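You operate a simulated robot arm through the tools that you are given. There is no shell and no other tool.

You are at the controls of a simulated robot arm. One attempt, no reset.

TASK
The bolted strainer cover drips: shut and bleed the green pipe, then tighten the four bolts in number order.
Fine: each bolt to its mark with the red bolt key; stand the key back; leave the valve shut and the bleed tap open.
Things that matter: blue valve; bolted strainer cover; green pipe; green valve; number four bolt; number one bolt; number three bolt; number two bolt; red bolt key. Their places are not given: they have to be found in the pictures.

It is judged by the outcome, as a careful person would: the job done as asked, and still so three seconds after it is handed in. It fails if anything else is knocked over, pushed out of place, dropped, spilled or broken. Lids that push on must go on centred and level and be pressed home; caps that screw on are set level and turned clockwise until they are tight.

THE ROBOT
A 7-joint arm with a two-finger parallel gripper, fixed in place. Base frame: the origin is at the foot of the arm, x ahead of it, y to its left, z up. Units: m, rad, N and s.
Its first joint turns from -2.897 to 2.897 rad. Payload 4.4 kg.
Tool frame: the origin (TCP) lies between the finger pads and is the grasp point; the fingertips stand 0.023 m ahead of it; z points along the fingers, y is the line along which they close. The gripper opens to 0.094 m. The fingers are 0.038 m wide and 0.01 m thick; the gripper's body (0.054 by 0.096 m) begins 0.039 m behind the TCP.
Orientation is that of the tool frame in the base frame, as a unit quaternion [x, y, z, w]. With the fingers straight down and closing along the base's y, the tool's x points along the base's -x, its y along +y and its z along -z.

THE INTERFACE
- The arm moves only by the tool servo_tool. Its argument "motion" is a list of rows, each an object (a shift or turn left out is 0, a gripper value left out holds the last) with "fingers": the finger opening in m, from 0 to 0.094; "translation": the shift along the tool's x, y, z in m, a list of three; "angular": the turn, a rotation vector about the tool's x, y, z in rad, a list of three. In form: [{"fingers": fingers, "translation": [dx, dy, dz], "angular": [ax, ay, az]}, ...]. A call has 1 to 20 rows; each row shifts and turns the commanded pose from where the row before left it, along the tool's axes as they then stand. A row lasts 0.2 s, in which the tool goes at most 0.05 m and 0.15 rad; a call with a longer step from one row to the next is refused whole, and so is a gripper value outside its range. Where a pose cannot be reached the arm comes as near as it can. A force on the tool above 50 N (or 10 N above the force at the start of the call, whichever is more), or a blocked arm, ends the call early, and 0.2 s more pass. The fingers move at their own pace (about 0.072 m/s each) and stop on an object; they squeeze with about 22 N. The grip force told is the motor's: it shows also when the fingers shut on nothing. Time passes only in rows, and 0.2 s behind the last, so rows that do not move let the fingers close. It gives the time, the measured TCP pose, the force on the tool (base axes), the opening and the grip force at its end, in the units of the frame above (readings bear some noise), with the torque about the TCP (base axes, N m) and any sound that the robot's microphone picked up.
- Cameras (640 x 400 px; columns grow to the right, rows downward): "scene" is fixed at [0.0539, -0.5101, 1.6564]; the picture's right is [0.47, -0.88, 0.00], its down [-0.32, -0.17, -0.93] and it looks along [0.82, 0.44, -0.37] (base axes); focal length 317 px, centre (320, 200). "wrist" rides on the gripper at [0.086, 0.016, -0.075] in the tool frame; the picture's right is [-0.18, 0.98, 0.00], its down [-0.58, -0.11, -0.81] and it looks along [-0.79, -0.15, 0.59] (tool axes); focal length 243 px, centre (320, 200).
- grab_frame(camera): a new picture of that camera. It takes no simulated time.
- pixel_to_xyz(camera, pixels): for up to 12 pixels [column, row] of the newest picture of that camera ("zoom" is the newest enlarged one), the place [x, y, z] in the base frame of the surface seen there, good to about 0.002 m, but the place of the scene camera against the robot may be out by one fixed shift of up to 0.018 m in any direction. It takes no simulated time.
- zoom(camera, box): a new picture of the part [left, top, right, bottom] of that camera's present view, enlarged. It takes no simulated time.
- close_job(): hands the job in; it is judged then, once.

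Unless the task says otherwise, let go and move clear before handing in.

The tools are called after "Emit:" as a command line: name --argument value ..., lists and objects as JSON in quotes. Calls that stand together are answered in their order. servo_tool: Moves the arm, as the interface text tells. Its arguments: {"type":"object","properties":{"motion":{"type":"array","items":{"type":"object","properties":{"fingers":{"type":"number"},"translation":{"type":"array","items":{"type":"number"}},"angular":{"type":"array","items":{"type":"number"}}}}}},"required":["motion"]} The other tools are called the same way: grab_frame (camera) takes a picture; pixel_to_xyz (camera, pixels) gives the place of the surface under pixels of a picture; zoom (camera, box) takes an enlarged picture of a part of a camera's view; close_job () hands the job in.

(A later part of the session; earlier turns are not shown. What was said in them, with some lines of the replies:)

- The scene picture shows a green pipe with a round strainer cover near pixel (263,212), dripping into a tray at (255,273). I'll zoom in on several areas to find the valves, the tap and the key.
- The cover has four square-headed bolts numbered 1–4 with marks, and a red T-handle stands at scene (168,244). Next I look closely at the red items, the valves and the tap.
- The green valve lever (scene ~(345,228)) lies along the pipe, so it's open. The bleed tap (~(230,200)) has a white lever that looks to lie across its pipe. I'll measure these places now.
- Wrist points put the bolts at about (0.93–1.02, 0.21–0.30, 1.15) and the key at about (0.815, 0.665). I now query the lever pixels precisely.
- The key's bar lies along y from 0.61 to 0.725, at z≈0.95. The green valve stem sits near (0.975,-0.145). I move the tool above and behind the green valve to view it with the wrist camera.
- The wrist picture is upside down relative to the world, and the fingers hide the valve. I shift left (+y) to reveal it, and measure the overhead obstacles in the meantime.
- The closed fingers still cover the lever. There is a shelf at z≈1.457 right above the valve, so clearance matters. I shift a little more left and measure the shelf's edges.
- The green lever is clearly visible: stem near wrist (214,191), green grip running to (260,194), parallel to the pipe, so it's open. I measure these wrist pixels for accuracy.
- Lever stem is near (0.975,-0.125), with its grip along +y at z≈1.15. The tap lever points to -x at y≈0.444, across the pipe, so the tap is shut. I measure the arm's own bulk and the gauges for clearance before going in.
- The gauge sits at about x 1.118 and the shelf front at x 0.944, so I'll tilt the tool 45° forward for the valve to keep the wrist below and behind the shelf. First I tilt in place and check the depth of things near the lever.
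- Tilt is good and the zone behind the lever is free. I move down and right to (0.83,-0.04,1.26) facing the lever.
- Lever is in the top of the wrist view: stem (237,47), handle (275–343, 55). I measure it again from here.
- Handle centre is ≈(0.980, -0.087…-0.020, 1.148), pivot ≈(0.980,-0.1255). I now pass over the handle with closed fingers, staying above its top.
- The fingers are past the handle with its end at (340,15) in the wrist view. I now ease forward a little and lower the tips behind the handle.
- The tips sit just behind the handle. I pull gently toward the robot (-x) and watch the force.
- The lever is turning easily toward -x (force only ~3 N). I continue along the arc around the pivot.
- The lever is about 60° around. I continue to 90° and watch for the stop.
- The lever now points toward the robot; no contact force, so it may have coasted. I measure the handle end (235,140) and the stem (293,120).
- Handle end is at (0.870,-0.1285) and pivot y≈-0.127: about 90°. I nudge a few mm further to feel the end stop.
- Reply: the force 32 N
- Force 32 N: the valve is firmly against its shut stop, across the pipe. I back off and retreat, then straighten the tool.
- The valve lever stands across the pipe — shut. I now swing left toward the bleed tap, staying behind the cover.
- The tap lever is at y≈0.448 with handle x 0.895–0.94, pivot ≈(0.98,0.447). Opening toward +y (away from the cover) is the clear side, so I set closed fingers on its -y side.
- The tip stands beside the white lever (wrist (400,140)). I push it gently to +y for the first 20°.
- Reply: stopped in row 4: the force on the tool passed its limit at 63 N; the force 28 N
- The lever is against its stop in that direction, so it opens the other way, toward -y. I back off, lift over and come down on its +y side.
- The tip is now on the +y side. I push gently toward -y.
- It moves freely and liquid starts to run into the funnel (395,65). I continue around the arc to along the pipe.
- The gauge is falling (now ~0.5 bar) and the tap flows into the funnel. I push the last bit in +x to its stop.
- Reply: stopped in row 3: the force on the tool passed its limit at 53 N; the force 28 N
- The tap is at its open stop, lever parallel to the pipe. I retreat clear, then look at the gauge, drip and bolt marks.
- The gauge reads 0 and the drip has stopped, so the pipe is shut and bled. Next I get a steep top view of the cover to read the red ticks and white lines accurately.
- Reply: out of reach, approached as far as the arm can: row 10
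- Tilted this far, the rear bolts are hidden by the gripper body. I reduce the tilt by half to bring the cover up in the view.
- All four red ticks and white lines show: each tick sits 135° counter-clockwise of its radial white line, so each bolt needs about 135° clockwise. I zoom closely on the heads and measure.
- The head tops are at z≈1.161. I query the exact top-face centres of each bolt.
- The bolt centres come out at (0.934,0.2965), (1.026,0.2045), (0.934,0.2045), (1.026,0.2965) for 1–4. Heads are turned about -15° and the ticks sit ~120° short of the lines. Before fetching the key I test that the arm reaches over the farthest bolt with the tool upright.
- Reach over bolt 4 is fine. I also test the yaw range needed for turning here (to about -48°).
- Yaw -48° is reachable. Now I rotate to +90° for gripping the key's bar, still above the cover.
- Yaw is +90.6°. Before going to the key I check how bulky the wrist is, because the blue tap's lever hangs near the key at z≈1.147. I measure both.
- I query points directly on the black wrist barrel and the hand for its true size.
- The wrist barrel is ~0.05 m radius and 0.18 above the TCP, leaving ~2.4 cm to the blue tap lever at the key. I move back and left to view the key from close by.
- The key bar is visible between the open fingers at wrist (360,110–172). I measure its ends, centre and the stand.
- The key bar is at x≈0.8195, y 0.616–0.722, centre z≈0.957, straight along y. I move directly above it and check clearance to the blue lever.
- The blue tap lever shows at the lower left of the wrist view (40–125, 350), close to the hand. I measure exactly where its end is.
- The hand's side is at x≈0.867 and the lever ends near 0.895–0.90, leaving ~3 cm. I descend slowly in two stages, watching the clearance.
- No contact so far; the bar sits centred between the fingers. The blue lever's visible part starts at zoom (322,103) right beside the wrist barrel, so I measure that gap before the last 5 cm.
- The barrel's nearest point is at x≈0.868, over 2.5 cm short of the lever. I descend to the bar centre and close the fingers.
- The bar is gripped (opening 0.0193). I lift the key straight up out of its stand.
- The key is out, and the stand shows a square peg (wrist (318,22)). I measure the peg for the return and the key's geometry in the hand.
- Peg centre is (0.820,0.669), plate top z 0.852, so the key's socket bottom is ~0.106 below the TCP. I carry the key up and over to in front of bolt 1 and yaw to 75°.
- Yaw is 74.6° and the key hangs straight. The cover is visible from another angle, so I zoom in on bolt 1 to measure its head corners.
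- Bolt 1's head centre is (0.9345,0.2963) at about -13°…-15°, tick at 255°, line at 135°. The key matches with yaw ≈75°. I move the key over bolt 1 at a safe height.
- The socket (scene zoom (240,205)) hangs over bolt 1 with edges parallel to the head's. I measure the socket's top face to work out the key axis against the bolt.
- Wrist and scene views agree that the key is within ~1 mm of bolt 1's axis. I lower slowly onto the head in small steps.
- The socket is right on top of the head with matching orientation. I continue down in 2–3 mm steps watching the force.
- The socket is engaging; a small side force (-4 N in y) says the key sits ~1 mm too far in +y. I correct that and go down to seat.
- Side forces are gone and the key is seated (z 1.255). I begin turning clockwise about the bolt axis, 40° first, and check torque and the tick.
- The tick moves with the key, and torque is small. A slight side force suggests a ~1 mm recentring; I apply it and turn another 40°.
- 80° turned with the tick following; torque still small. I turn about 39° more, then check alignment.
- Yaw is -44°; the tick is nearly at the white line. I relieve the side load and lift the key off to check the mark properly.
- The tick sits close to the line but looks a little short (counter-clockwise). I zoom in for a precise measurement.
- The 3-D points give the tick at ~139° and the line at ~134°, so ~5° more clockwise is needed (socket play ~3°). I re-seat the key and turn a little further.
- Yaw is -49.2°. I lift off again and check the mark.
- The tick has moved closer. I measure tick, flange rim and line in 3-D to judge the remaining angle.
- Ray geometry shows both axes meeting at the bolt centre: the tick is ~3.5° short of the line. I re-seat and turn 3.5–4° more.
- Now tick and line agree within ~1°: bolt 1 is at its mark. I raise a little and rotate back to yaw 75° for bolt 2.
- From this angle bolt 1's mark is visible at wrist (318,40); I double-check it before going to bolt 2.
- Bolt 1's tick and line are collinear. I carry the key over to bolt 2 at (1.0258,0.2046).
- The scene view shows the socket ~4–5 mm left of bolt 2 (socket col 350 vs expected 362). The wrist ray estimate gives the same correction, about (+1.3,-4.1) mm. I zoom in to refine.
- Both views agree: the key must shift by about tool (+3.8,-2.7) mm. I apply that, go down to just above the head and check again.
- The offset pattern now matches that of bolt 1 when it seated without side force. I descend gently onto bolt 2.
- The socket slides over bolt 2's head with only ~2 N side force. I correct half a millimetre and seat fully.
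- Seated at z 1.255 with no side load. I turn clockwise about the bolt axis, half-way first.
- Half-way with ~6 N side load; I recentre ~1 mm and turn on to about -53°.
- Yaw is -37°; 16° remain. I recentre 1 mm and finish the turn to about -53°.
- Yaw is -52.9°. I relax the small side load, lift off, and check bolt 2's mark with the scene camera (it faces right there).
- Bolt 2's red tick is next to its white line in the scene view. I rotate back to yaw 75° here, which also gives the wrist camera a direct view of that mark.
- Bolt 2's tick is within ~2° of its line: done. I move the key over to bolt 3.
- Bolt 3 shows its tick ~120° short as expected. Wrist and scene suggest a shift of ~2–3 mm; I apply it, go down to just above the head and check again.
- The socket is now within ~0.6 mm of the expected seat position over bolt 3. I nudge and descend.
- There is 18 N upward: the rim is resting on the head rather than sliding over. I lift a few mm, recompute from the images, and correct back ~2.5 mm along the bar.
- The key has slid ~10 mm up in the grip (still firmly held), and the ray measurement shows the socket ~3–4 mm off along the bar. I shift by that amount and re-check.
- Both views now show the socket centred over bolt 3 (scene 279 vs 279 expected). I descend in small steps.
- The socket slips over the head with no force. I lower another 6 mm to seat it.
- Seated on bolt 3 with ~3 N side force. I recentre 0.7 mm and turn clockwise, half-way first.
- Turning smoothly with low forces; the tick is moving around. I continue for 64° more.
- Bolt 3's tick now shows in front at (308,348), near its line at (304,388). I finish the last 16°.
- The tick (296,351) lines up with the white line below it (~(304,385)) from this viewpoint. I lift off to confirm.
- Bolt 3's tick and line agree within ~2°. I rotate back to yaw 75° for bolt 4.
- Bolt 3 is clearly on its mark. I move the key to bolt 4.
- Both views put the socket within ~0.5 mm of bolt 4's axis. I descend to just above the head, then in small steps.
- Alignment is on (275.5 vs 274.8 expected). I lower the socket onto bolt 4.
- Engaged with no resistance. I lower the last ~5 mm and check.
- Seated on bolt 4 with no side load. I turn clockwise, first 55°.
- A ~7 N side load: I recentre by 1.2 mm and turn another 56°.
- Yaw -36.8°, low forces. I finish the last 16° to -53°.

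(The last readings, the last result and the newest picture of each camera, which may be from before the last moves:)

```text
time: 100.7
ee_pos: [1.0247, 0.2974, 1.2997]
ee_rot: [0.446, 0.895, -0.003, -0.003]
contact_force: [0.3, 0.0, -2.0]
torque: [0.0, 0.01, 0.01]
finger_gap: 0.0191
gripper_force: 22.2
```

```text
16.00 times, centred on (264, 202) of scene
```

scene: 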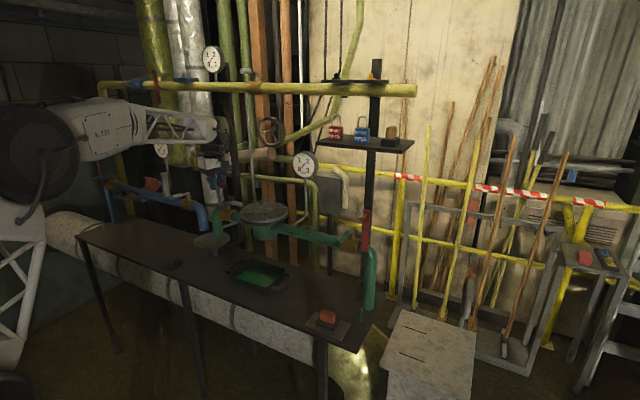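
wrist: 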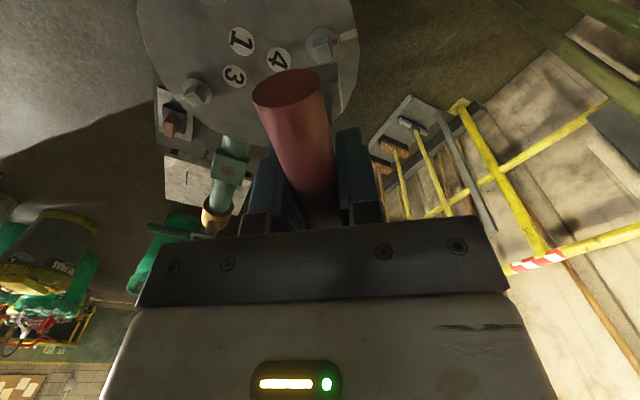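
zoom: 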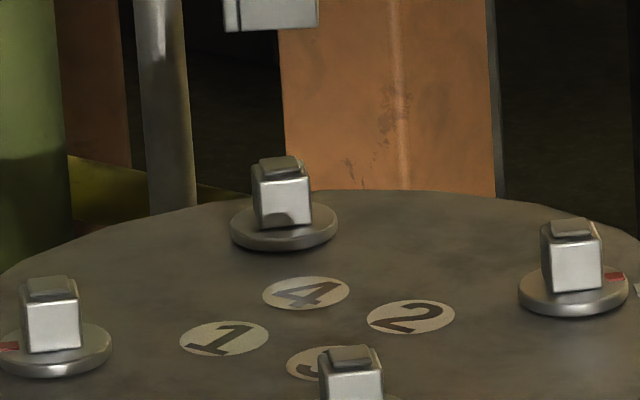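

Bolt 4's tick and line agree within ~1.5°: all four are turned in order. Before returning the key I lift, turn to yaw 0 and take one steep overview of all four marks.

Emit:
servo_tool --motion '[{"fingers": 0.0, "translation": [0, 0, -0.03]}, {"translation": [0, 0, -0.03]}, {"angular": [0, 0, -0.1321]}, {"angular": [0, 0, -0.1321]}, {"angular": [0, 0, -0.1321]}, {"angular": [0, 0, -0.1321]}, {"angular": [0, 0, -0.1321]}, {"angular": [0, 0, -0.1321]}, {"angular": [0, 0, -0.1321]}, {"translation": [0.0215, -0.0333, 0]}, {"translation": [0.0215, -0.0333, 0]}, {"translation": [0.0215, -0.0333, 0]}, {"translation": [0.0215, -0.0333, 0]}, {"translation": [0.0215, -0.0333, 0]}, {"translation": [0.0215, -0.0333, 0]}]'

Emit:
grab_frame --camera "wrist"

Emit:
zoom --camera "wrist" --box '[330, 10, 506, 120]'

```text
time: 103.9
ee_pos: [0.8954, 0.101, 1.3606]
ee_rot: [-0.001, 1.0, -0.003, -0.003]
contact_force: [0.3, -0.8, -2.3]
torque: [0.01, 0.0, 0.01]
finger_gap: 0.0192
gripper_force: 22.4
```

```text
taken
```

wrist: 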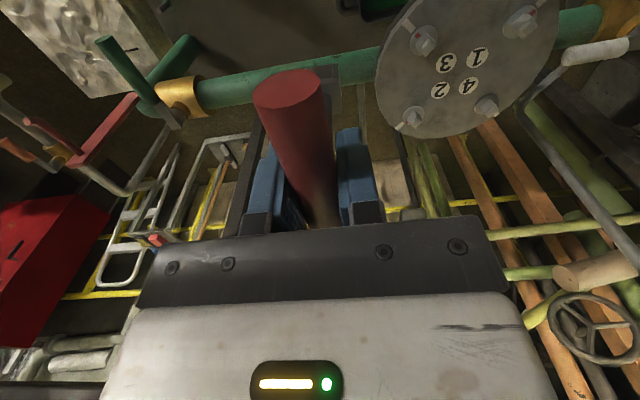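

```text
3.64 times, centred on (418, 65) of wrist
```

zoom: 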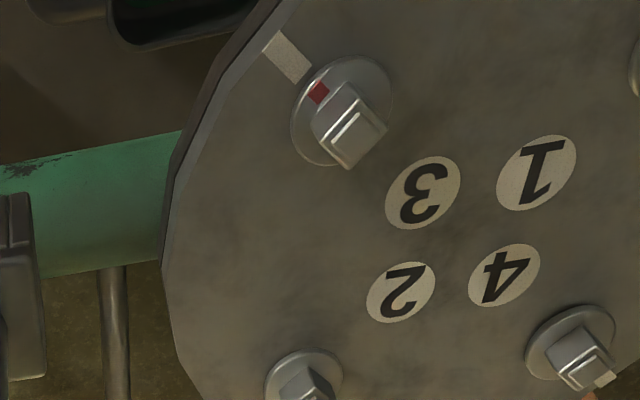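

The overview shows the cover well. I zoom on each bolt from here.

Emit:
zoom --camera "wrist" --box '[490, 0, 554, 48]'

Emit:
zoom --camera "wrist" --box '[384, 90, 448, 138]'

Emit:
zoom --camera "wrist" --box '[392, 10, 456, 58]'

Emit:
zoom --camera "wrist" --box '[456, 80, 520, 128]'

```text
8.33 times, centred on (522, 24) of wrist
```

zoom: 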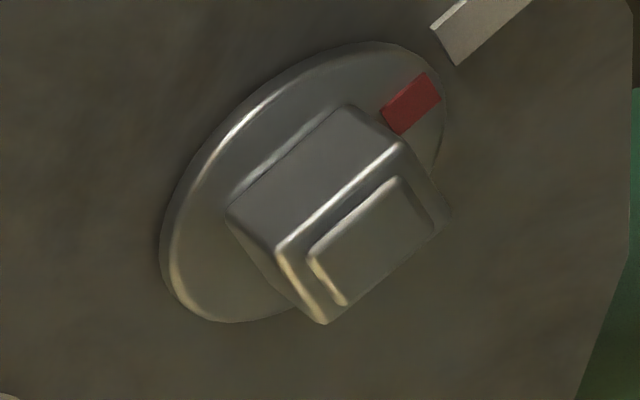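

```text
8.33 times, centred on (416, 114) of wrist
```

zoom: 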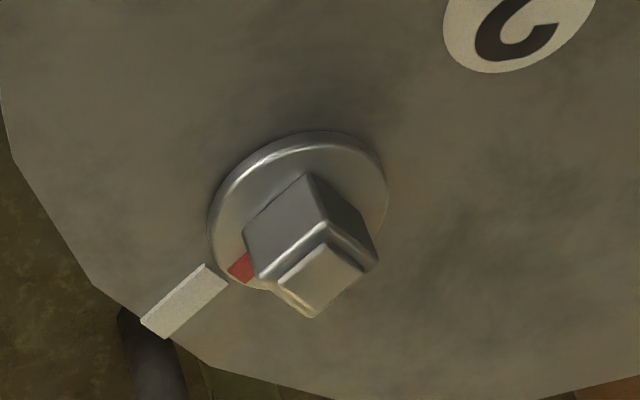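

```text
8.33 times, centred on (424, 34) of wrist
```

zoom: 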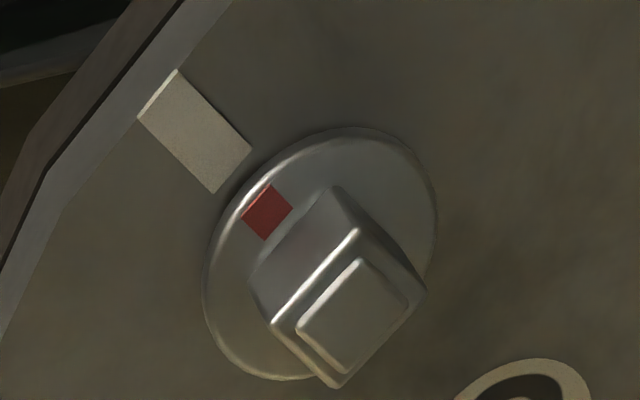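

```text
8.33 times, centred on (488, 104) of wrist
```

zoom: 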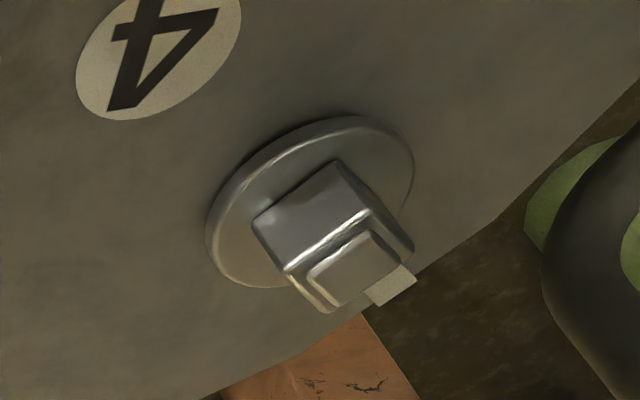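

All ticks line up with their lines within a few degrees. Now I bring the key back: retreat, and rotate to yaw 90°.

Emit:
servo_tool --motion '[{"fingers": 0.0, "translation": [0.03, 0, 0.02]}, {"translation": [0.03, 0, 0.02]}, {"translation": [0.03, 0, 0.02]}, {"angular": [0, 0, -0.1428]}, {"angular": [0, 0, -0.1428]}, {"angular": [0, 0, -0.1428]}, {"angular": [0, 0, -0.1428]}, {"angular": [0, 0, -0.1428]}, {"angular": [0, 0, -0.1428]}, {"angular": [0, 0, -0.1428]}, {"angular": [0, 0, -0.1428]}, {"angular": [0, 0, -0.1428]}, {"angular": [0, 0, -0.1428]}, {"angular": [0, 0, -0.1428]}]'

```text
time: 106.9
ee_pos: [0.8049, 0.0963, 1.3006]
ee_rot: [0.708, -0.706, 0.001, 0.004]
contact_force: [0.3, 0.3, -2.0]
torque: [-0.01, -0.02, -0.01]
finger_gap: 0.0194
gripper_force: 22.0
```

Yaw is 90°. I move along to near the stand and look at the peg.

Emit:
servo_tool --motion '[{"fingers": 0.0, "translation": [-0.0404, -0.0045, 0.013]}, {"translation": [-0.0404, -0.0045, 0.013]}, {"translation": [-0.0404, -0.0045, 0.013]}, {"translation": [-0.0404, -0.0045, 0.013]}, {"translation": [-0.0404, -0.0045, 0.013]}, {"translation": [-0.0404, -0.0045, 0.013]}, {"translation": [-0.0404, -0.0045, 0.013]}, {"translation": [-0.0404, -0.0045, 0.013]}, {"translation": [-0.0404, -0.0045, 0.013]}, {"translation": [-0.0404, -0.0045, 0.013]}]'

Emit:
grab_frame --camera "wrist"

Emit:
zoom --camera "wrist" --box '[310, 60, 406, 120]'

Emit:
grab_frame --camera "scene"

```text
time: 109.1
ee_pos: [0.8497, 0.5014, 1.1687]
ee_rot: [-0.707, 0.707, 0.001, -0.002]
contact_force: [-0.2, -0.1, -0.1]
torque: [-0.02, 0.0, 0.02]
finger_gap: 0.0194
gripper_force: 22.2
```

```text
taken
```

wrist: 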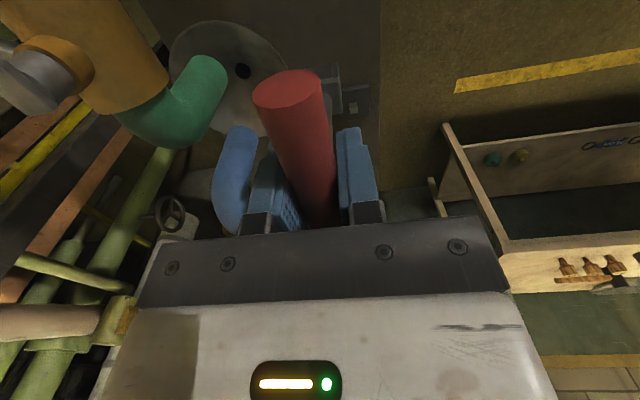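

```text
6.67 times, centred on (358, 90) of wrist
```

zoom: 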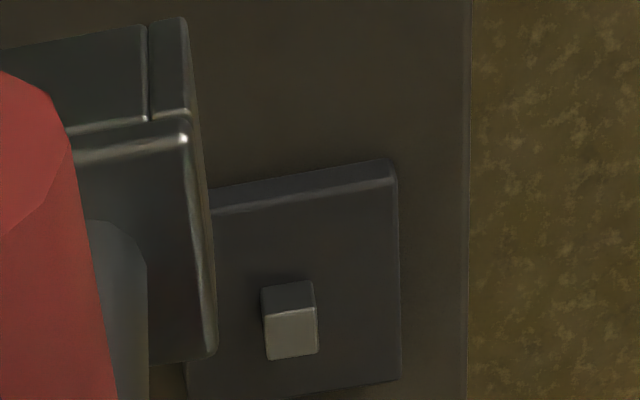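

```text
taken
```

scene: 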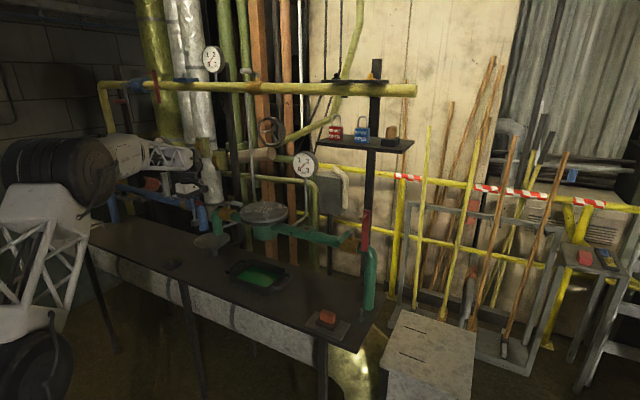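

The peg is visible at zoom (291,333), right of the socket. I move above it, descending to a hover where I can re-measure.

Emit:
pixel_to_xyz --camera "wrist" --pixels '[[353.6, 110], [352, 109], [355, 109], [352, 112], [355, 112], [340, 95], [368, 95], [345, 105], [365, 105]]'

Emit:
servo_tool --motion '[{"fingers": 0.0, "translation": [-0.0336, 0.0052, 0.028]}, {"translation": [-0.0336, 0.0052, 0.028]}, {"translation": [-0.0336, 0.0052, 0.028]}, {"translation": [-0.0336, 0.0052, 0.028]}, {"translation": [-0.0335, 0.0052, 0.02]}, {"translation": [0, 0, 0]}]'

Emit:
grab_frame --camera "wrist"

Emit:
zoom --camera "wrist" --box '[288, 10, 368, 110]'

Emit:
zoom --camera "scene" --box '[150, 225, 198, 275]'

```text
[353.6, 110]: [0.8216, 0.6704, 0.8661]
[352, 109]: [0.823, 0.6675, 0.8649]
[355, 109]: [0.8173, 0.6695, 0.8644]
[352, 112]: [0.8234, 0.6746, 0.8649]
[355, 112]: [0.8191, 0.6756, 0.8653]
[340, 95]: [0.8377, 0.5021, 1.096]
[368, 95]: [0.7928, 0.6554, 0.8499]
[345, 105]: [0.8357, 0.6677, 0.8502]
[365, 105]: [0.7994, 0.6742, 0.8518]
```

```text
time: 110.5
ee_pos: [0.8219, 0.6679, 1.0343]
ee_rot: [-0.707, 0.707, 0.0, -0.005]
contact_force: [-0.3, 0.5, -0.4]
torque: [0.03, -0.02, 0.01]
finger_gap: 0.0194
gripper_force: 21.8
```

```text
taken
```

wrist: 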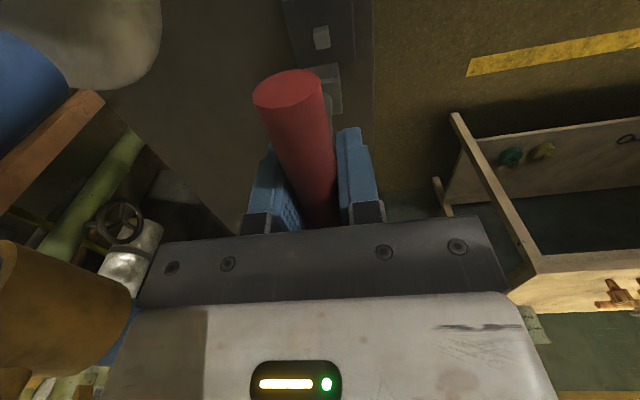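

```text
4.00 times, centred on (328, 60) of wrist
```

zoom: 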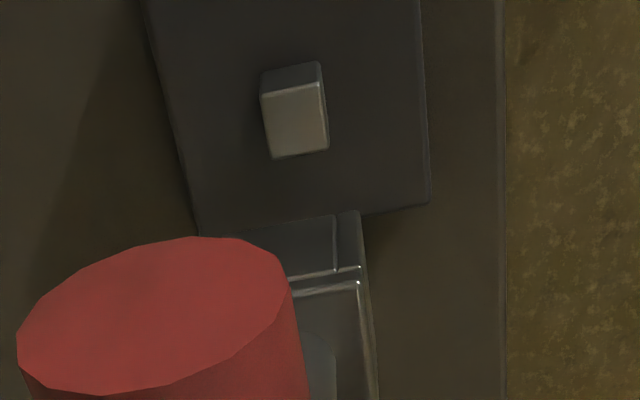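

```text
8.00 times, centred on (174, 250) of scene
```

zoom: 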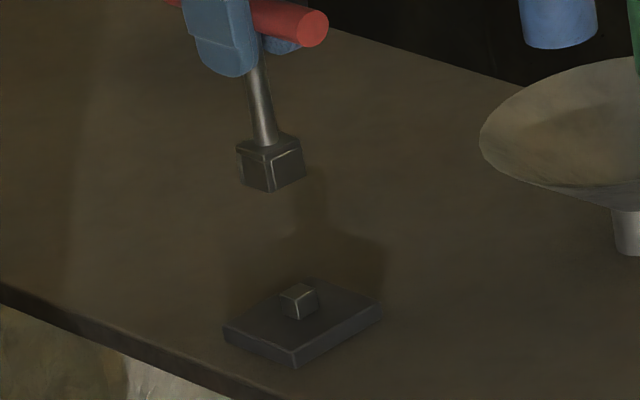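

Scene view says aligned (270.5 vs 271 expected), the wrist suggests ~2 mm more in +y. I shift 1.2 mm, descend closer and re-check.

Emit:
servo_tool --motion '[{"fingers": 0.0, "translation": [-0.0012, 0, 0.02]}, {"translation": [0, 0, 0.02]}, {"translation": [0, 0, 0.018]}, {"translation": [0, 0, 0]}]'

Emit:
grab_frame --camera "wrist"

Emit:
zoom --camera "wrist" --box '[288, 30, 368, 130]'

Emit:
zoom --camera "scene" --box '[156, 240, 188, 270]'

```text
time: 111.5
ee_pos: [0.8228, 0.6667, 0.9779]
ee_rot: [0.707, -0.707, 0.001, 0.004]
contact_force: [-0.7, 0.4, -2.0]
torque: [0.02, -0.01, 0.01]
finger_gap: 0.0193
gripper_force: 21.8
```

```text
taken
```

wrist: 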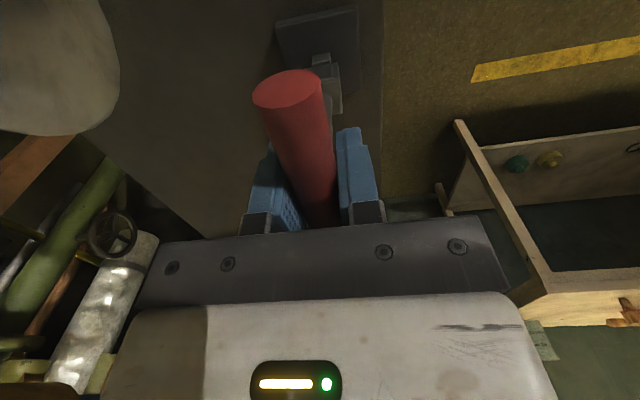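

```text
4.00 times, centred on (328, 80) of wrist
```

zoom: 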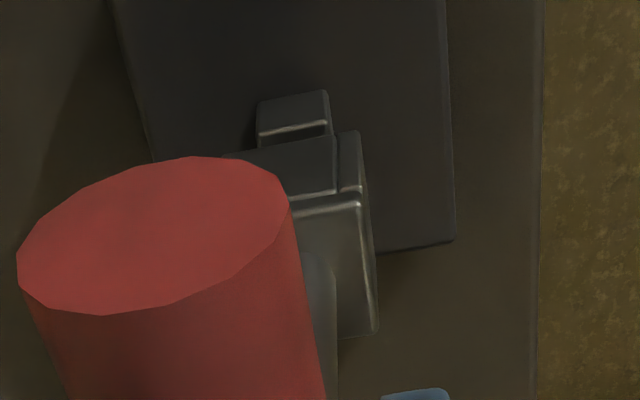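

```text
13.33 times, centred on (172, 255) of scene
```

zoom: 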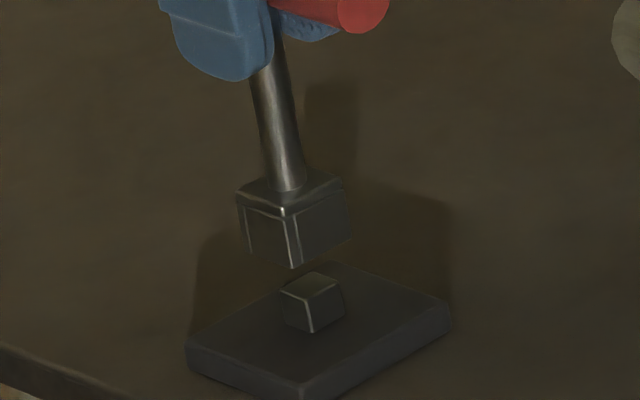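

The two views bracket the error at about 1 mm. I shift another 0.8 mm and lower gently, watching the force.

Emit:
servo_tool --motion '[{"fingers": 0.0, "translation": [-0.0008, 0, 0.006]}, {"translation": [0, 0, 0.006]}, {"translation": [0, 0, 0.004]}]'

Emit:
zoom --camera "scene" --box '[156, 240, 188, 270]'

Emit:
grab_frame --camera "wrist"

Emit:
zoom --camera "wrist" --box '[288, 30, 368, 130]'

```text
time: 112.3
ee_pos: [0.8235, 0.6693, 0.9629]
ee_rot: [-0.707, 0.707, 0.001, -0.002]
contact_force: [-1.2, -3.7, 7.2]
torque: [-0.46, 0.0, 0.03]
finger_gap: 0.0192
gripper_force: 21.6
```

```text
13.33 times, centred on (172, 255) of scene
```

zoom: 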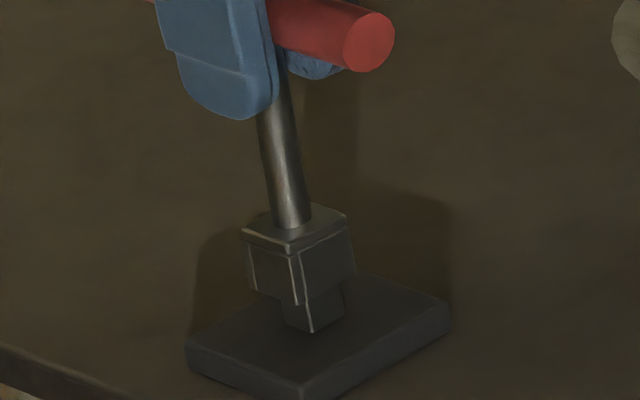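

```text
taken
```

wrist: 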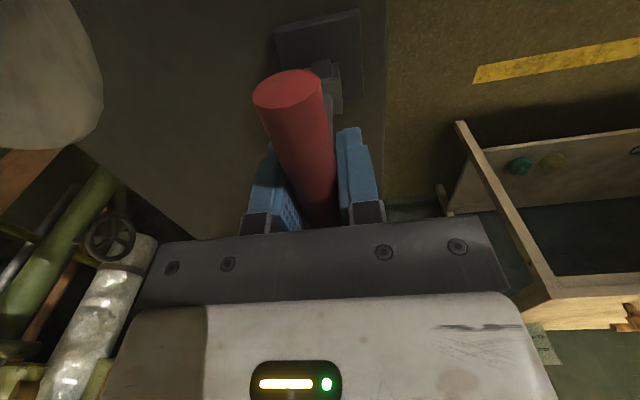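

```text
4.00 times, centred on (328, 80) of wrist
```

zoom: 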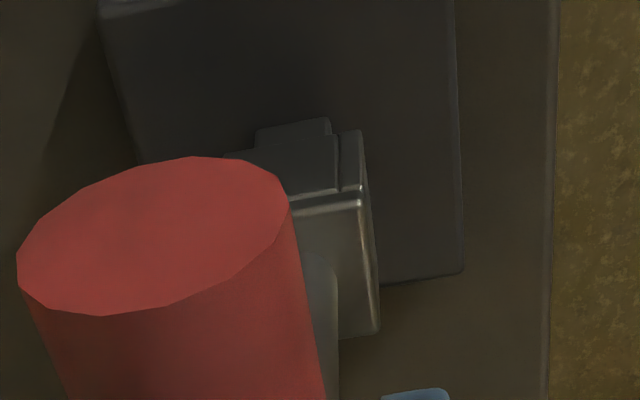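

Light contact with -3.7 N in y: I was better aligned before the last nudges. I ease up, shift back 1.2 mm in -y and lower again.

Emit:
servo_tool --motion '[{"fingers": 0.0, "translation": [0, 0, -0.002]}, {"translation": [0.0012, 0.0002, 0]}, {"translation": [0, 0, 0.003]}, {"translation": [0, 0, 0.002]}, {"translation": [0, 0, 0.002]}]'

Emit:
zoom --camera "scene" --box '[156, 240, 188, 270]'

```text
time: 113.5
ee_pos: [0.8236, 0.6684, 0.9578]
ee_rot: [-0.707, 0.707, 0.0, -0.004]
contact_force: [-0.3, 0.4, -2.0]
torque: [-0.02, 0.02, 0.03]
finger_gap: 0.0192
gripper_force: 22.0
```

```text
13.33 times, centred on (172, 255) of scene
```

zoom: 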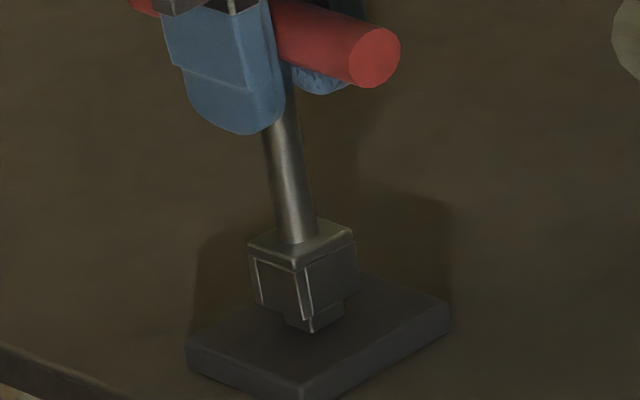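

The socket slides onto the peg freely. I lower further in small steps until it rests on the plate.

Emit:
servo_tool --motion '[{"fingers": 0.0, "translation": [0, 0, 0.003]}, {"translation": [0, 0, 0.003]}, {"translation": [0, 0, 0.002]}]'

Emit:
zoom --camera "scene" --box '[156, 240, 188, 270]'

```text
time: 114.3
ee_pos: [0.8229, 0.6682, 0.9494]
ee_rot: [-0.707, 0.707, -0.001, -0.004]
contact_force: [-0.5, 1.0, -2.0]
torque: [0.02, 0.02, 0.02]
finger_gap: 0.0194
gripper_force: 22.3
```

```text
13.33 times, centred on (172, 255) of scene
```

zoom: 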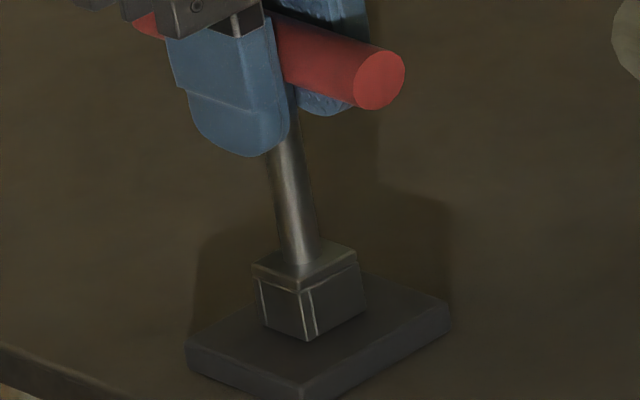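

Nearly down. I lower the last 2–3 mm to feel the plate.

Emit:
servo_tool --motion '[{"fingers": 0.0, "translation": [0, 0, 0.001]}, {"translation": [0, 0, 0.001]}, {"translation": [0, 0, 0.001]}]'

Emit:
zoom --camera "scene" --box '[156, 240, 188, 270]'

```text
time: 115.1
ee_pos: [0.8231, 0.668, 0.9483]
ee_rot: [0.707, -0.707, 0.0, 0.002]
contact_force: [-2.2, -2.8, 17.5]
torque: [-0.09, -0.01, -0.01]
finger_gap: 0.0193
gripper_force: 22.1
```

```text
13.33 times, centred on (172, 255) of scene
```

zoom: 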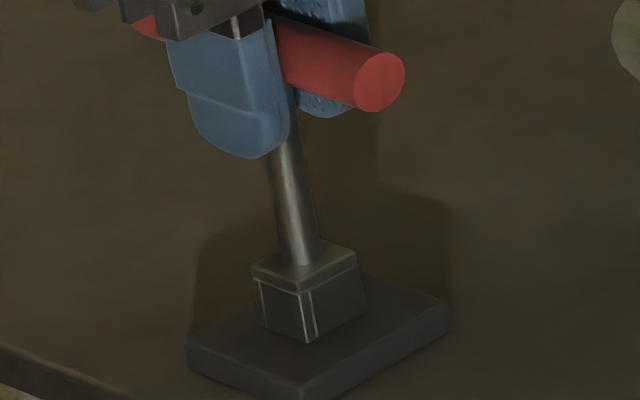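

17 N upward: the key stands on its plate. I ease the load off and open the fingers.

Emit:
servo_tool --motion '[{"fingers": 0.0, "translation": [0, 0, -0.001]}, {"fingers": 0.025}, {"fingers": 0.035}, {"fingers": 0.05}, {"fingers": 0.06}]'

Emit:
zoom --camera "scene" --box '[140, 220, 204, 270]'

Emit:
grab_frame --camera "wrist"

```text
time: 116.3
ee_pos: [0.8222, 0.6674, 0.9473]
ee_rot: [0.707, -0.707, 0.0, 0.004]
contact_force: [0.1, 0.2, 0.2]
torque: [-0.02, 0.03, 0.0]
finger_gap: 0.0599
gripper_force: 0.0
```

```text
8.00 times, centred on (172, 245) of scene
```

zoom: 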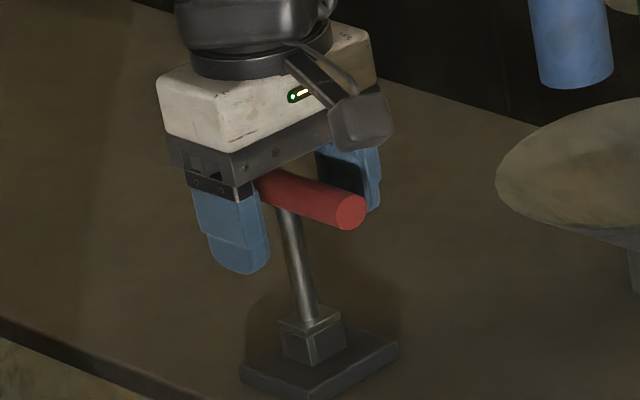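

```text
taken
```

wrist: 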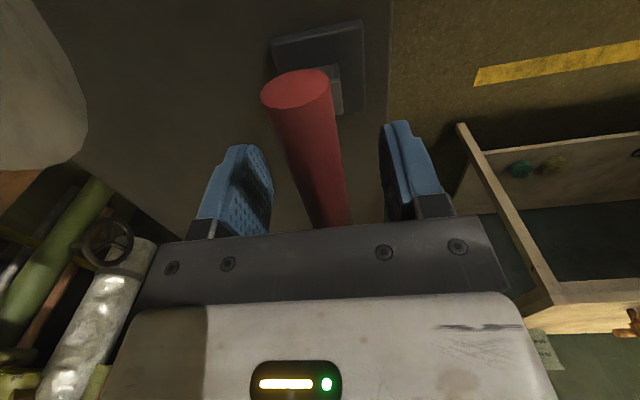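

The key stands by itself on the stand. I lift straight up clear of the bar, then retreat.

Emit:
servo_tool --motion '[{"fingers": 0.06, "translation": [0, 0, -0.015]}, {"translation": [0, 0, -0.025]}, {"translation": [0, 0, -0.03]}, {"translation": [0, 0, -0.04]}, {"translation": [0, 0, -0.04]}, {"translation": [0, 0, -0.04]}, {"translation": [0, 0, -0.04]}]'

Emit:
zoom --camera "scene" --box '[130, 190, 240, 280]'

Emit:
grab_frame --camera "wrist"

```text
time: 117.9
ee_pos: [0.8227, 0.6708, 1.1745]
ee_rot: [-0.707, 0.707, 0.001, -0.005]
contact_force: [0.1, -0.5, -1.0]
torque: [0.0, -0.02, 0.02]
finger_gap: 0.0601
gripper_force: 0.0
```

```text
4.44 times, centred on (185, 235) of scene
```

zoom: 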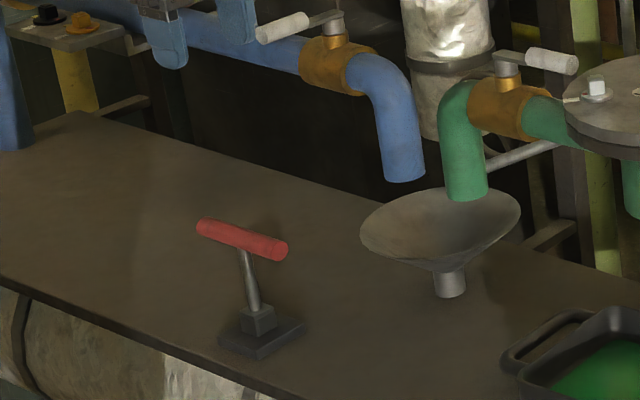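

```text
taken
```

wrist: 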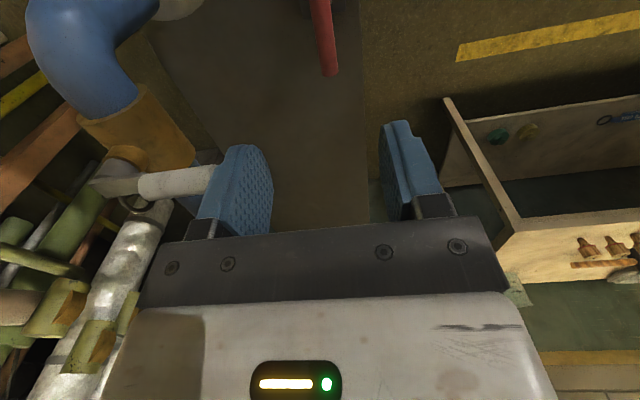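

The key stands back upright; the blue tap is untouched. I retreat toward the robot and back to a neutral pose for a final inspection.

Emit:
servo_tool --motion '[{"fingers": 0.06, "translation": [0, 0.04, -0.02]}, {"translation": [0, 0.04, -0.03]}, {"translation": [0.03, 0.03, -0.03]}, {"translation": [0.04, 0.02, -0.02]}, {"translation": [0.045, 0.0, -0.02]}, {"translation": [0.045, 0.0, -0.02]}, {"translation": [0.045, 0.0, 0]}, {"translation": [0.045, 0.0, 0]}, {"translation": [0.045, 0.0, 0]}, {"angular": [0, 0, 0.1428]}, {"angular": [0, 0, 0.1428]}, {"angular": [0, 0, 0.1428]}, {"angular": [0, 0, 0.1428]}, {"angular": [0, 0, 0.1428]}, {"angular": [0, 0, 0.1428]}, {"angular": [0, 0, 0.1428]}, {"angular": [0, 0, 0.1428]}, {"angular": [0, 0, 0.1428]}, {"angular": [0, 0, 0.1428]}]'

Emit:
grab_frame --camera "scene"

Emit:
zoom --camera "scene" --box '[190, 150, 390, 275]'

Emit:
grab_frame --camera "wrist"

```text
refused: row 3 steps farther than a row can; nothing moved
```

```text
taken
```

scene: 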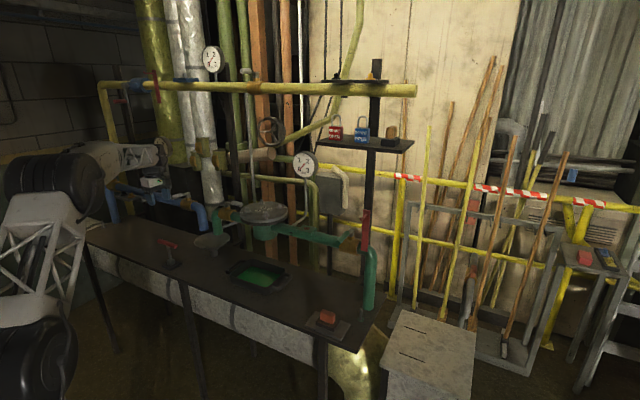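

```text
3.20 times, centred on (290, 212) of scene
```

zoom: 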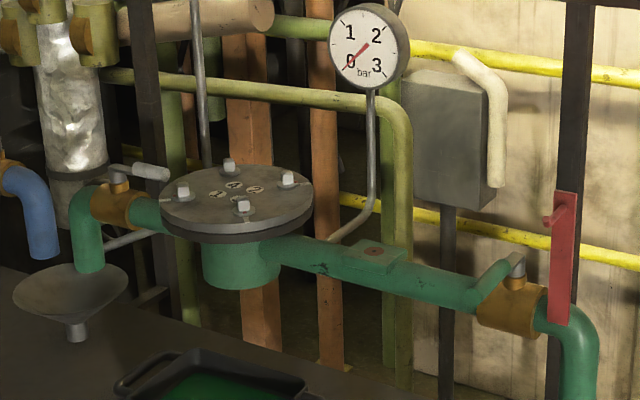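

```text
taken
```

wrist: 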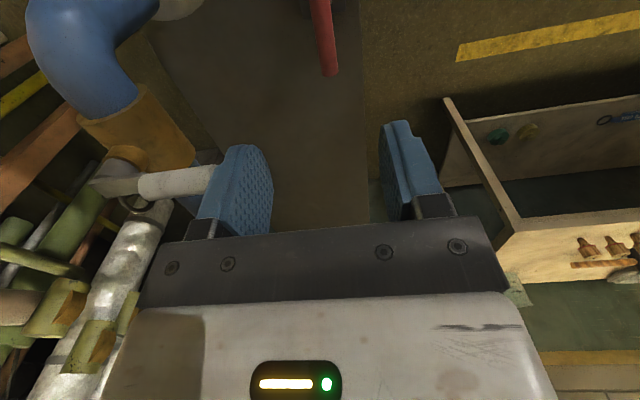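

One step was too long, so nothing moved; the scene shows gauge 0, valve across and tap along the pipe. I repeat the retreat with smaller steps.

Emit:
servo_tool --motion '[{"fingers": 0.06, "translation": [0, 0.04, -0.02]}, {"translation": [0, 0.04, -0.02]}, {"translation": [0.02, 0.03, -0.02]}, {"translation": [0.03, 0.02, -0.02]}, {"translation": [0.04, 0.0, -0.02]}, {"translation": [0.04, 0.0, -0.02]}, {"translation": [0.045, 0.0, -0.01]}, {"translation": [0.045, 0.0, 0]}, {"translation": [0.045, 0.0, 0]}, {"angular": [0, 0, 0.1428]}, {"angular": [0, 0, 0.1428]}, {"angular": [0, 0, 0.1428]}, {"angular": [0, 0, 0.1428]}, {"angular": [0, 0, 0.1428]}, {"angular": [0, 0, 0.1428]}, {"angular": [0, 0, 0.1428]}, {"angular": [0, 0, 0.1428]}, {"angular": [0, 0, 0.1428]}, {"angular": [0, 0, 0.1428]}]'

Emit:
grab_frame --camera "wrist"

Emit:
zoom --camera "scene" --box '[150, 180, 290, 270]'

```text
time: 121.9
ee_pos: [0.6945, 0.4049, 1.309]
ee_rot: [-0.07, 0.998, -0.002, -0.003]
contact_force: [-0.2, 0.6, 0.9]
torque: [-0.02, -0.01, -0.01]
finger_gap: 0.0597
gripper_force: 0.0
```

```text
taken
```

wrist: 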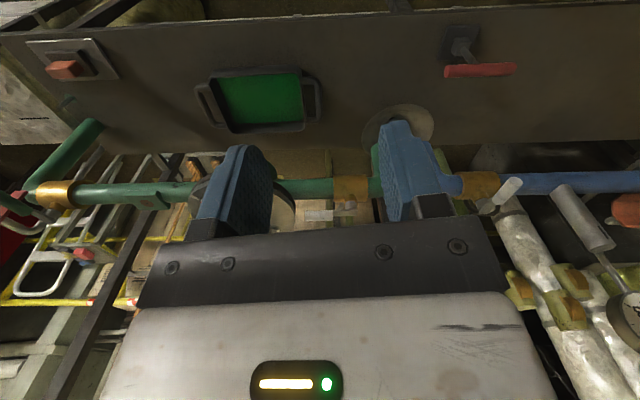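

```text
4.44 times, centred on (220, 225) of scene
```

zoom: 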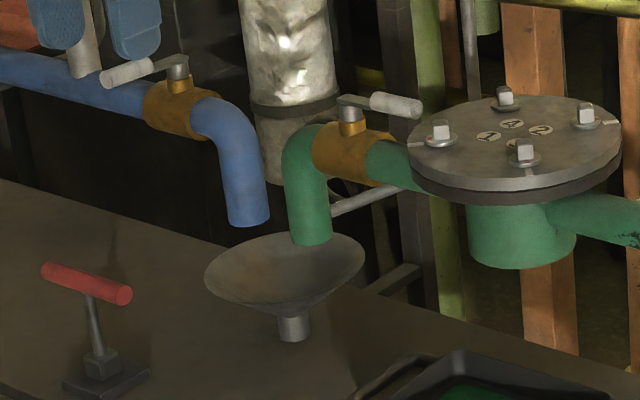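

Everything looks in place. I take one last steep look at all four bolt marks with the fingers closed.

Emit:
servo_tool --motion '[{"fingers": 0.0, "angular": [0, 0, 0.14]}, {"translation": [-0.0236, -0.0366, -0.0063]}, {"translation": [-0.0236, -0.0366, -0.0063]}, {"translation": [-0.0236, -0.0366, -0.0063]}, {"translation": [-0.0236, -0.0366, -0.0063]}, {"translation": [-0.0236, -0.0366, -0.0063]}, {"translation": [-0.0236, -0.0366, -0.0063]}, {"translation": [-0.0236, -0.0366, -0.0063]}, {"angular": [0, 0.15, 0]}, {"angular": [0, 0.15, 0]}]'

Emit:
grab_frame --camera "wrist"

Emit:
zoom --camera "wrist" --box '[340, 80, 500, 210]'

```text
time: 124.1
ee_pos: [0.8622, 0.1509, 1.3539]
ee_rot: [-0.001, 0.988, -0.001, -0.152]
contact_force: [-0.6, 0.7, 0.9]
torque: [0.01, -0.03, -0.01]
finger_gap: 0.0
gripper_force: 22.1
```

```text
taken
```

wrist: 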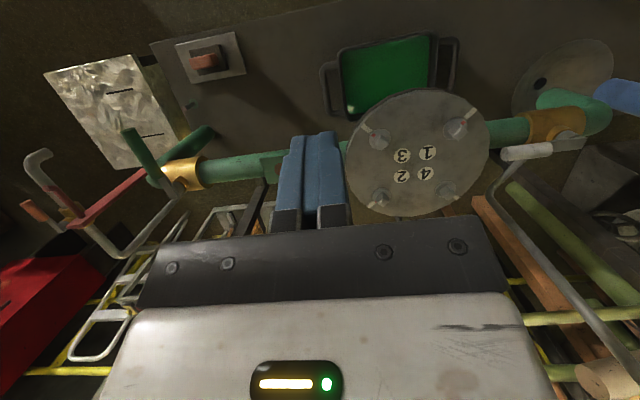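

```text
3.08 times, centred on (420, 145) of wrist
```

zoom: 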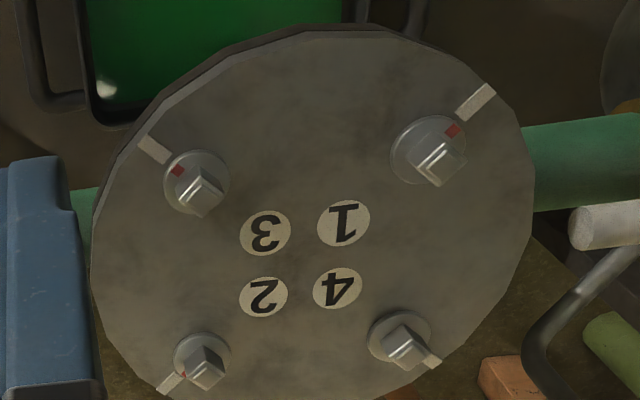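

Emit:
zoom --camera "wrist" --box '[436, 105, 492, 147]'

Emit:
zoom --camera "wrist" --box '[360, 170, 408, 214]'

Emit:
zoom --camera "wrist" --box '[356, 118, 404, 158]'

Emit:
zoom --camera "wrist" --box '[424, 170, 472, 210]'

```text
9.52 times, centred on (464, 126) of wrist
```

zoom: 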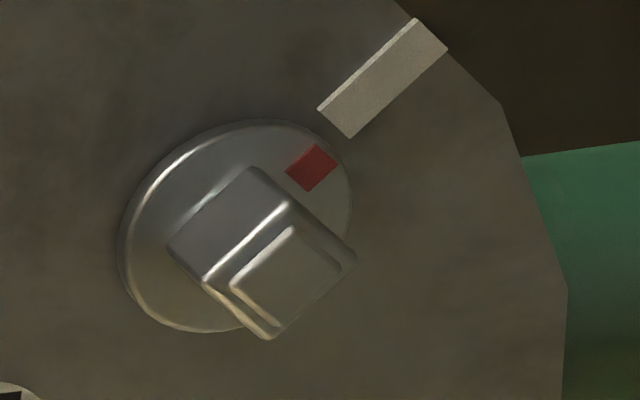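

```text
9.09 times, centred on (384, 192) of wrist
```

zoom: 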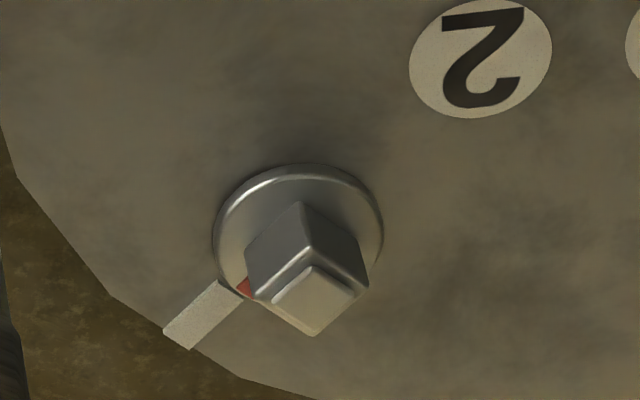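

```text
10.00 times, centred on (380, 138) of wrist
```

zoom: 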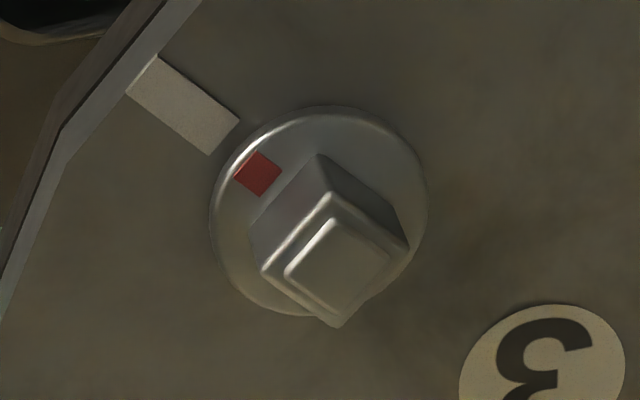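

```text
10.00 times, centred on (448, 190) of wrist
```

zoom: 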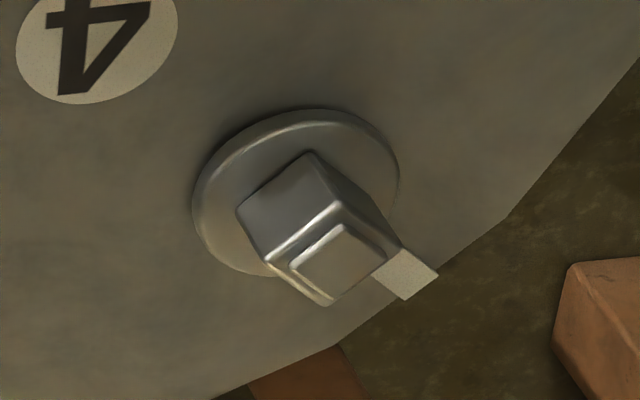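

All four red ticks sit on their white lines, the valve is across, the tap is along, the gauge reads 0. I straighten the tool and move clear.

Emit:
servo_tool --motion '[{"angular": [0, -0.15, 0]}, {"angular": [0, -0.15, 0]}, {"translation": [0.04, 0.02, -0.015]}, {"translation": [0.04, 0.02, -0.015]}, {"translation": [0.04, 0.02, -0.015]}, {"translation": [0.04, 0.02, -0.015]}, {"translation": [0.04, 0.02, -0.015]}, {"translation": [0, 0, 0]}, {"translation": [0, 0, 0]}]'

Emit:
grab_frame --camera "scene"

Emit:
zoom --camera "scene" --box '[90, 150, 390, 330]'

```text
time: 126.1
ee_pos: [0.6594, 0.2475, 1.426]
ee_rot: [-0.002, 1.0, -0.003, -0.002]
contact_force: [-1.3, -0.9, -0.3]
torque: [-0.01, -0.02, -0.01]
finger_gap: 0.0
gripper_force: 22.3
```

```text
taken
```

scene: 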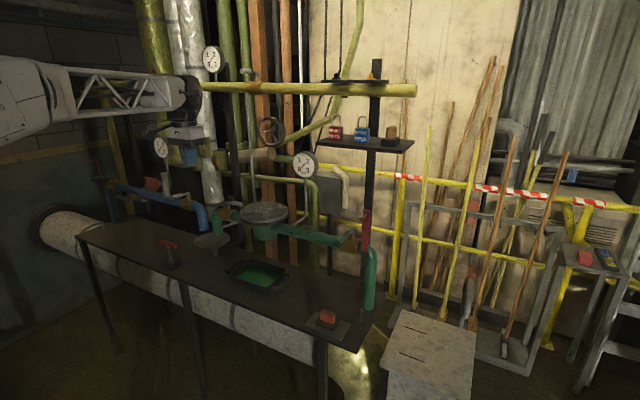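

```text
2.13 times, centred on (240, 240) of scene
```

zoom: 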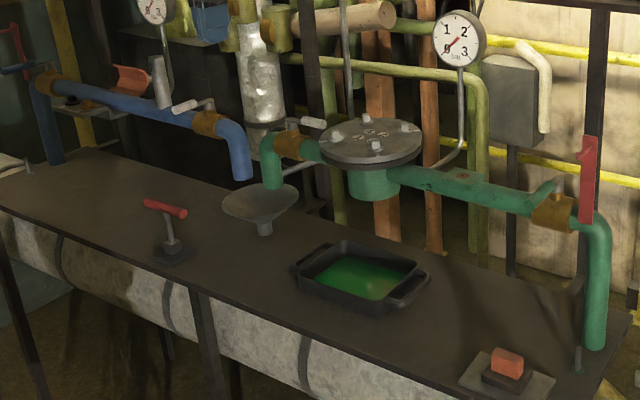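

The final view shows no drip and the gauge at 0. The green valve is shut across the pipe, the bleed tap is open along it, the key stands on its peg, and nothing else has moved. I hand the job in.

Emit:
close_job

```text
The job is handed in.
```

The job is handed in. The green pipe is shut and bled, and all four cover bolts were tightened in number order to their marks.

- **Valve and bleed:** The green valve is shut against its stop and the bleed tap is open. The gauge fell to 0 and the drip from the strainer cover stopped.
- **Bolts:** Each was turned clockwise about 120° with the red bolt key. I checked the marks from several camera angles and estimate they agree with their lines to within about 3°.
- **Bolt key:** It is back upright on its stand. It slid about 1 cm up in the grip while being set on bolt 3, but was never dropped.
- **Everything else:** The blue valve and tap were not touched. The last pictures show nothing knocked over or out of place.

When opening the bleed tap I first pushed its lever the wrong way, against its stop, and a force limit of about 60 N ended that move. It then opened freely the other way. The limit tripped once more at its open stop.
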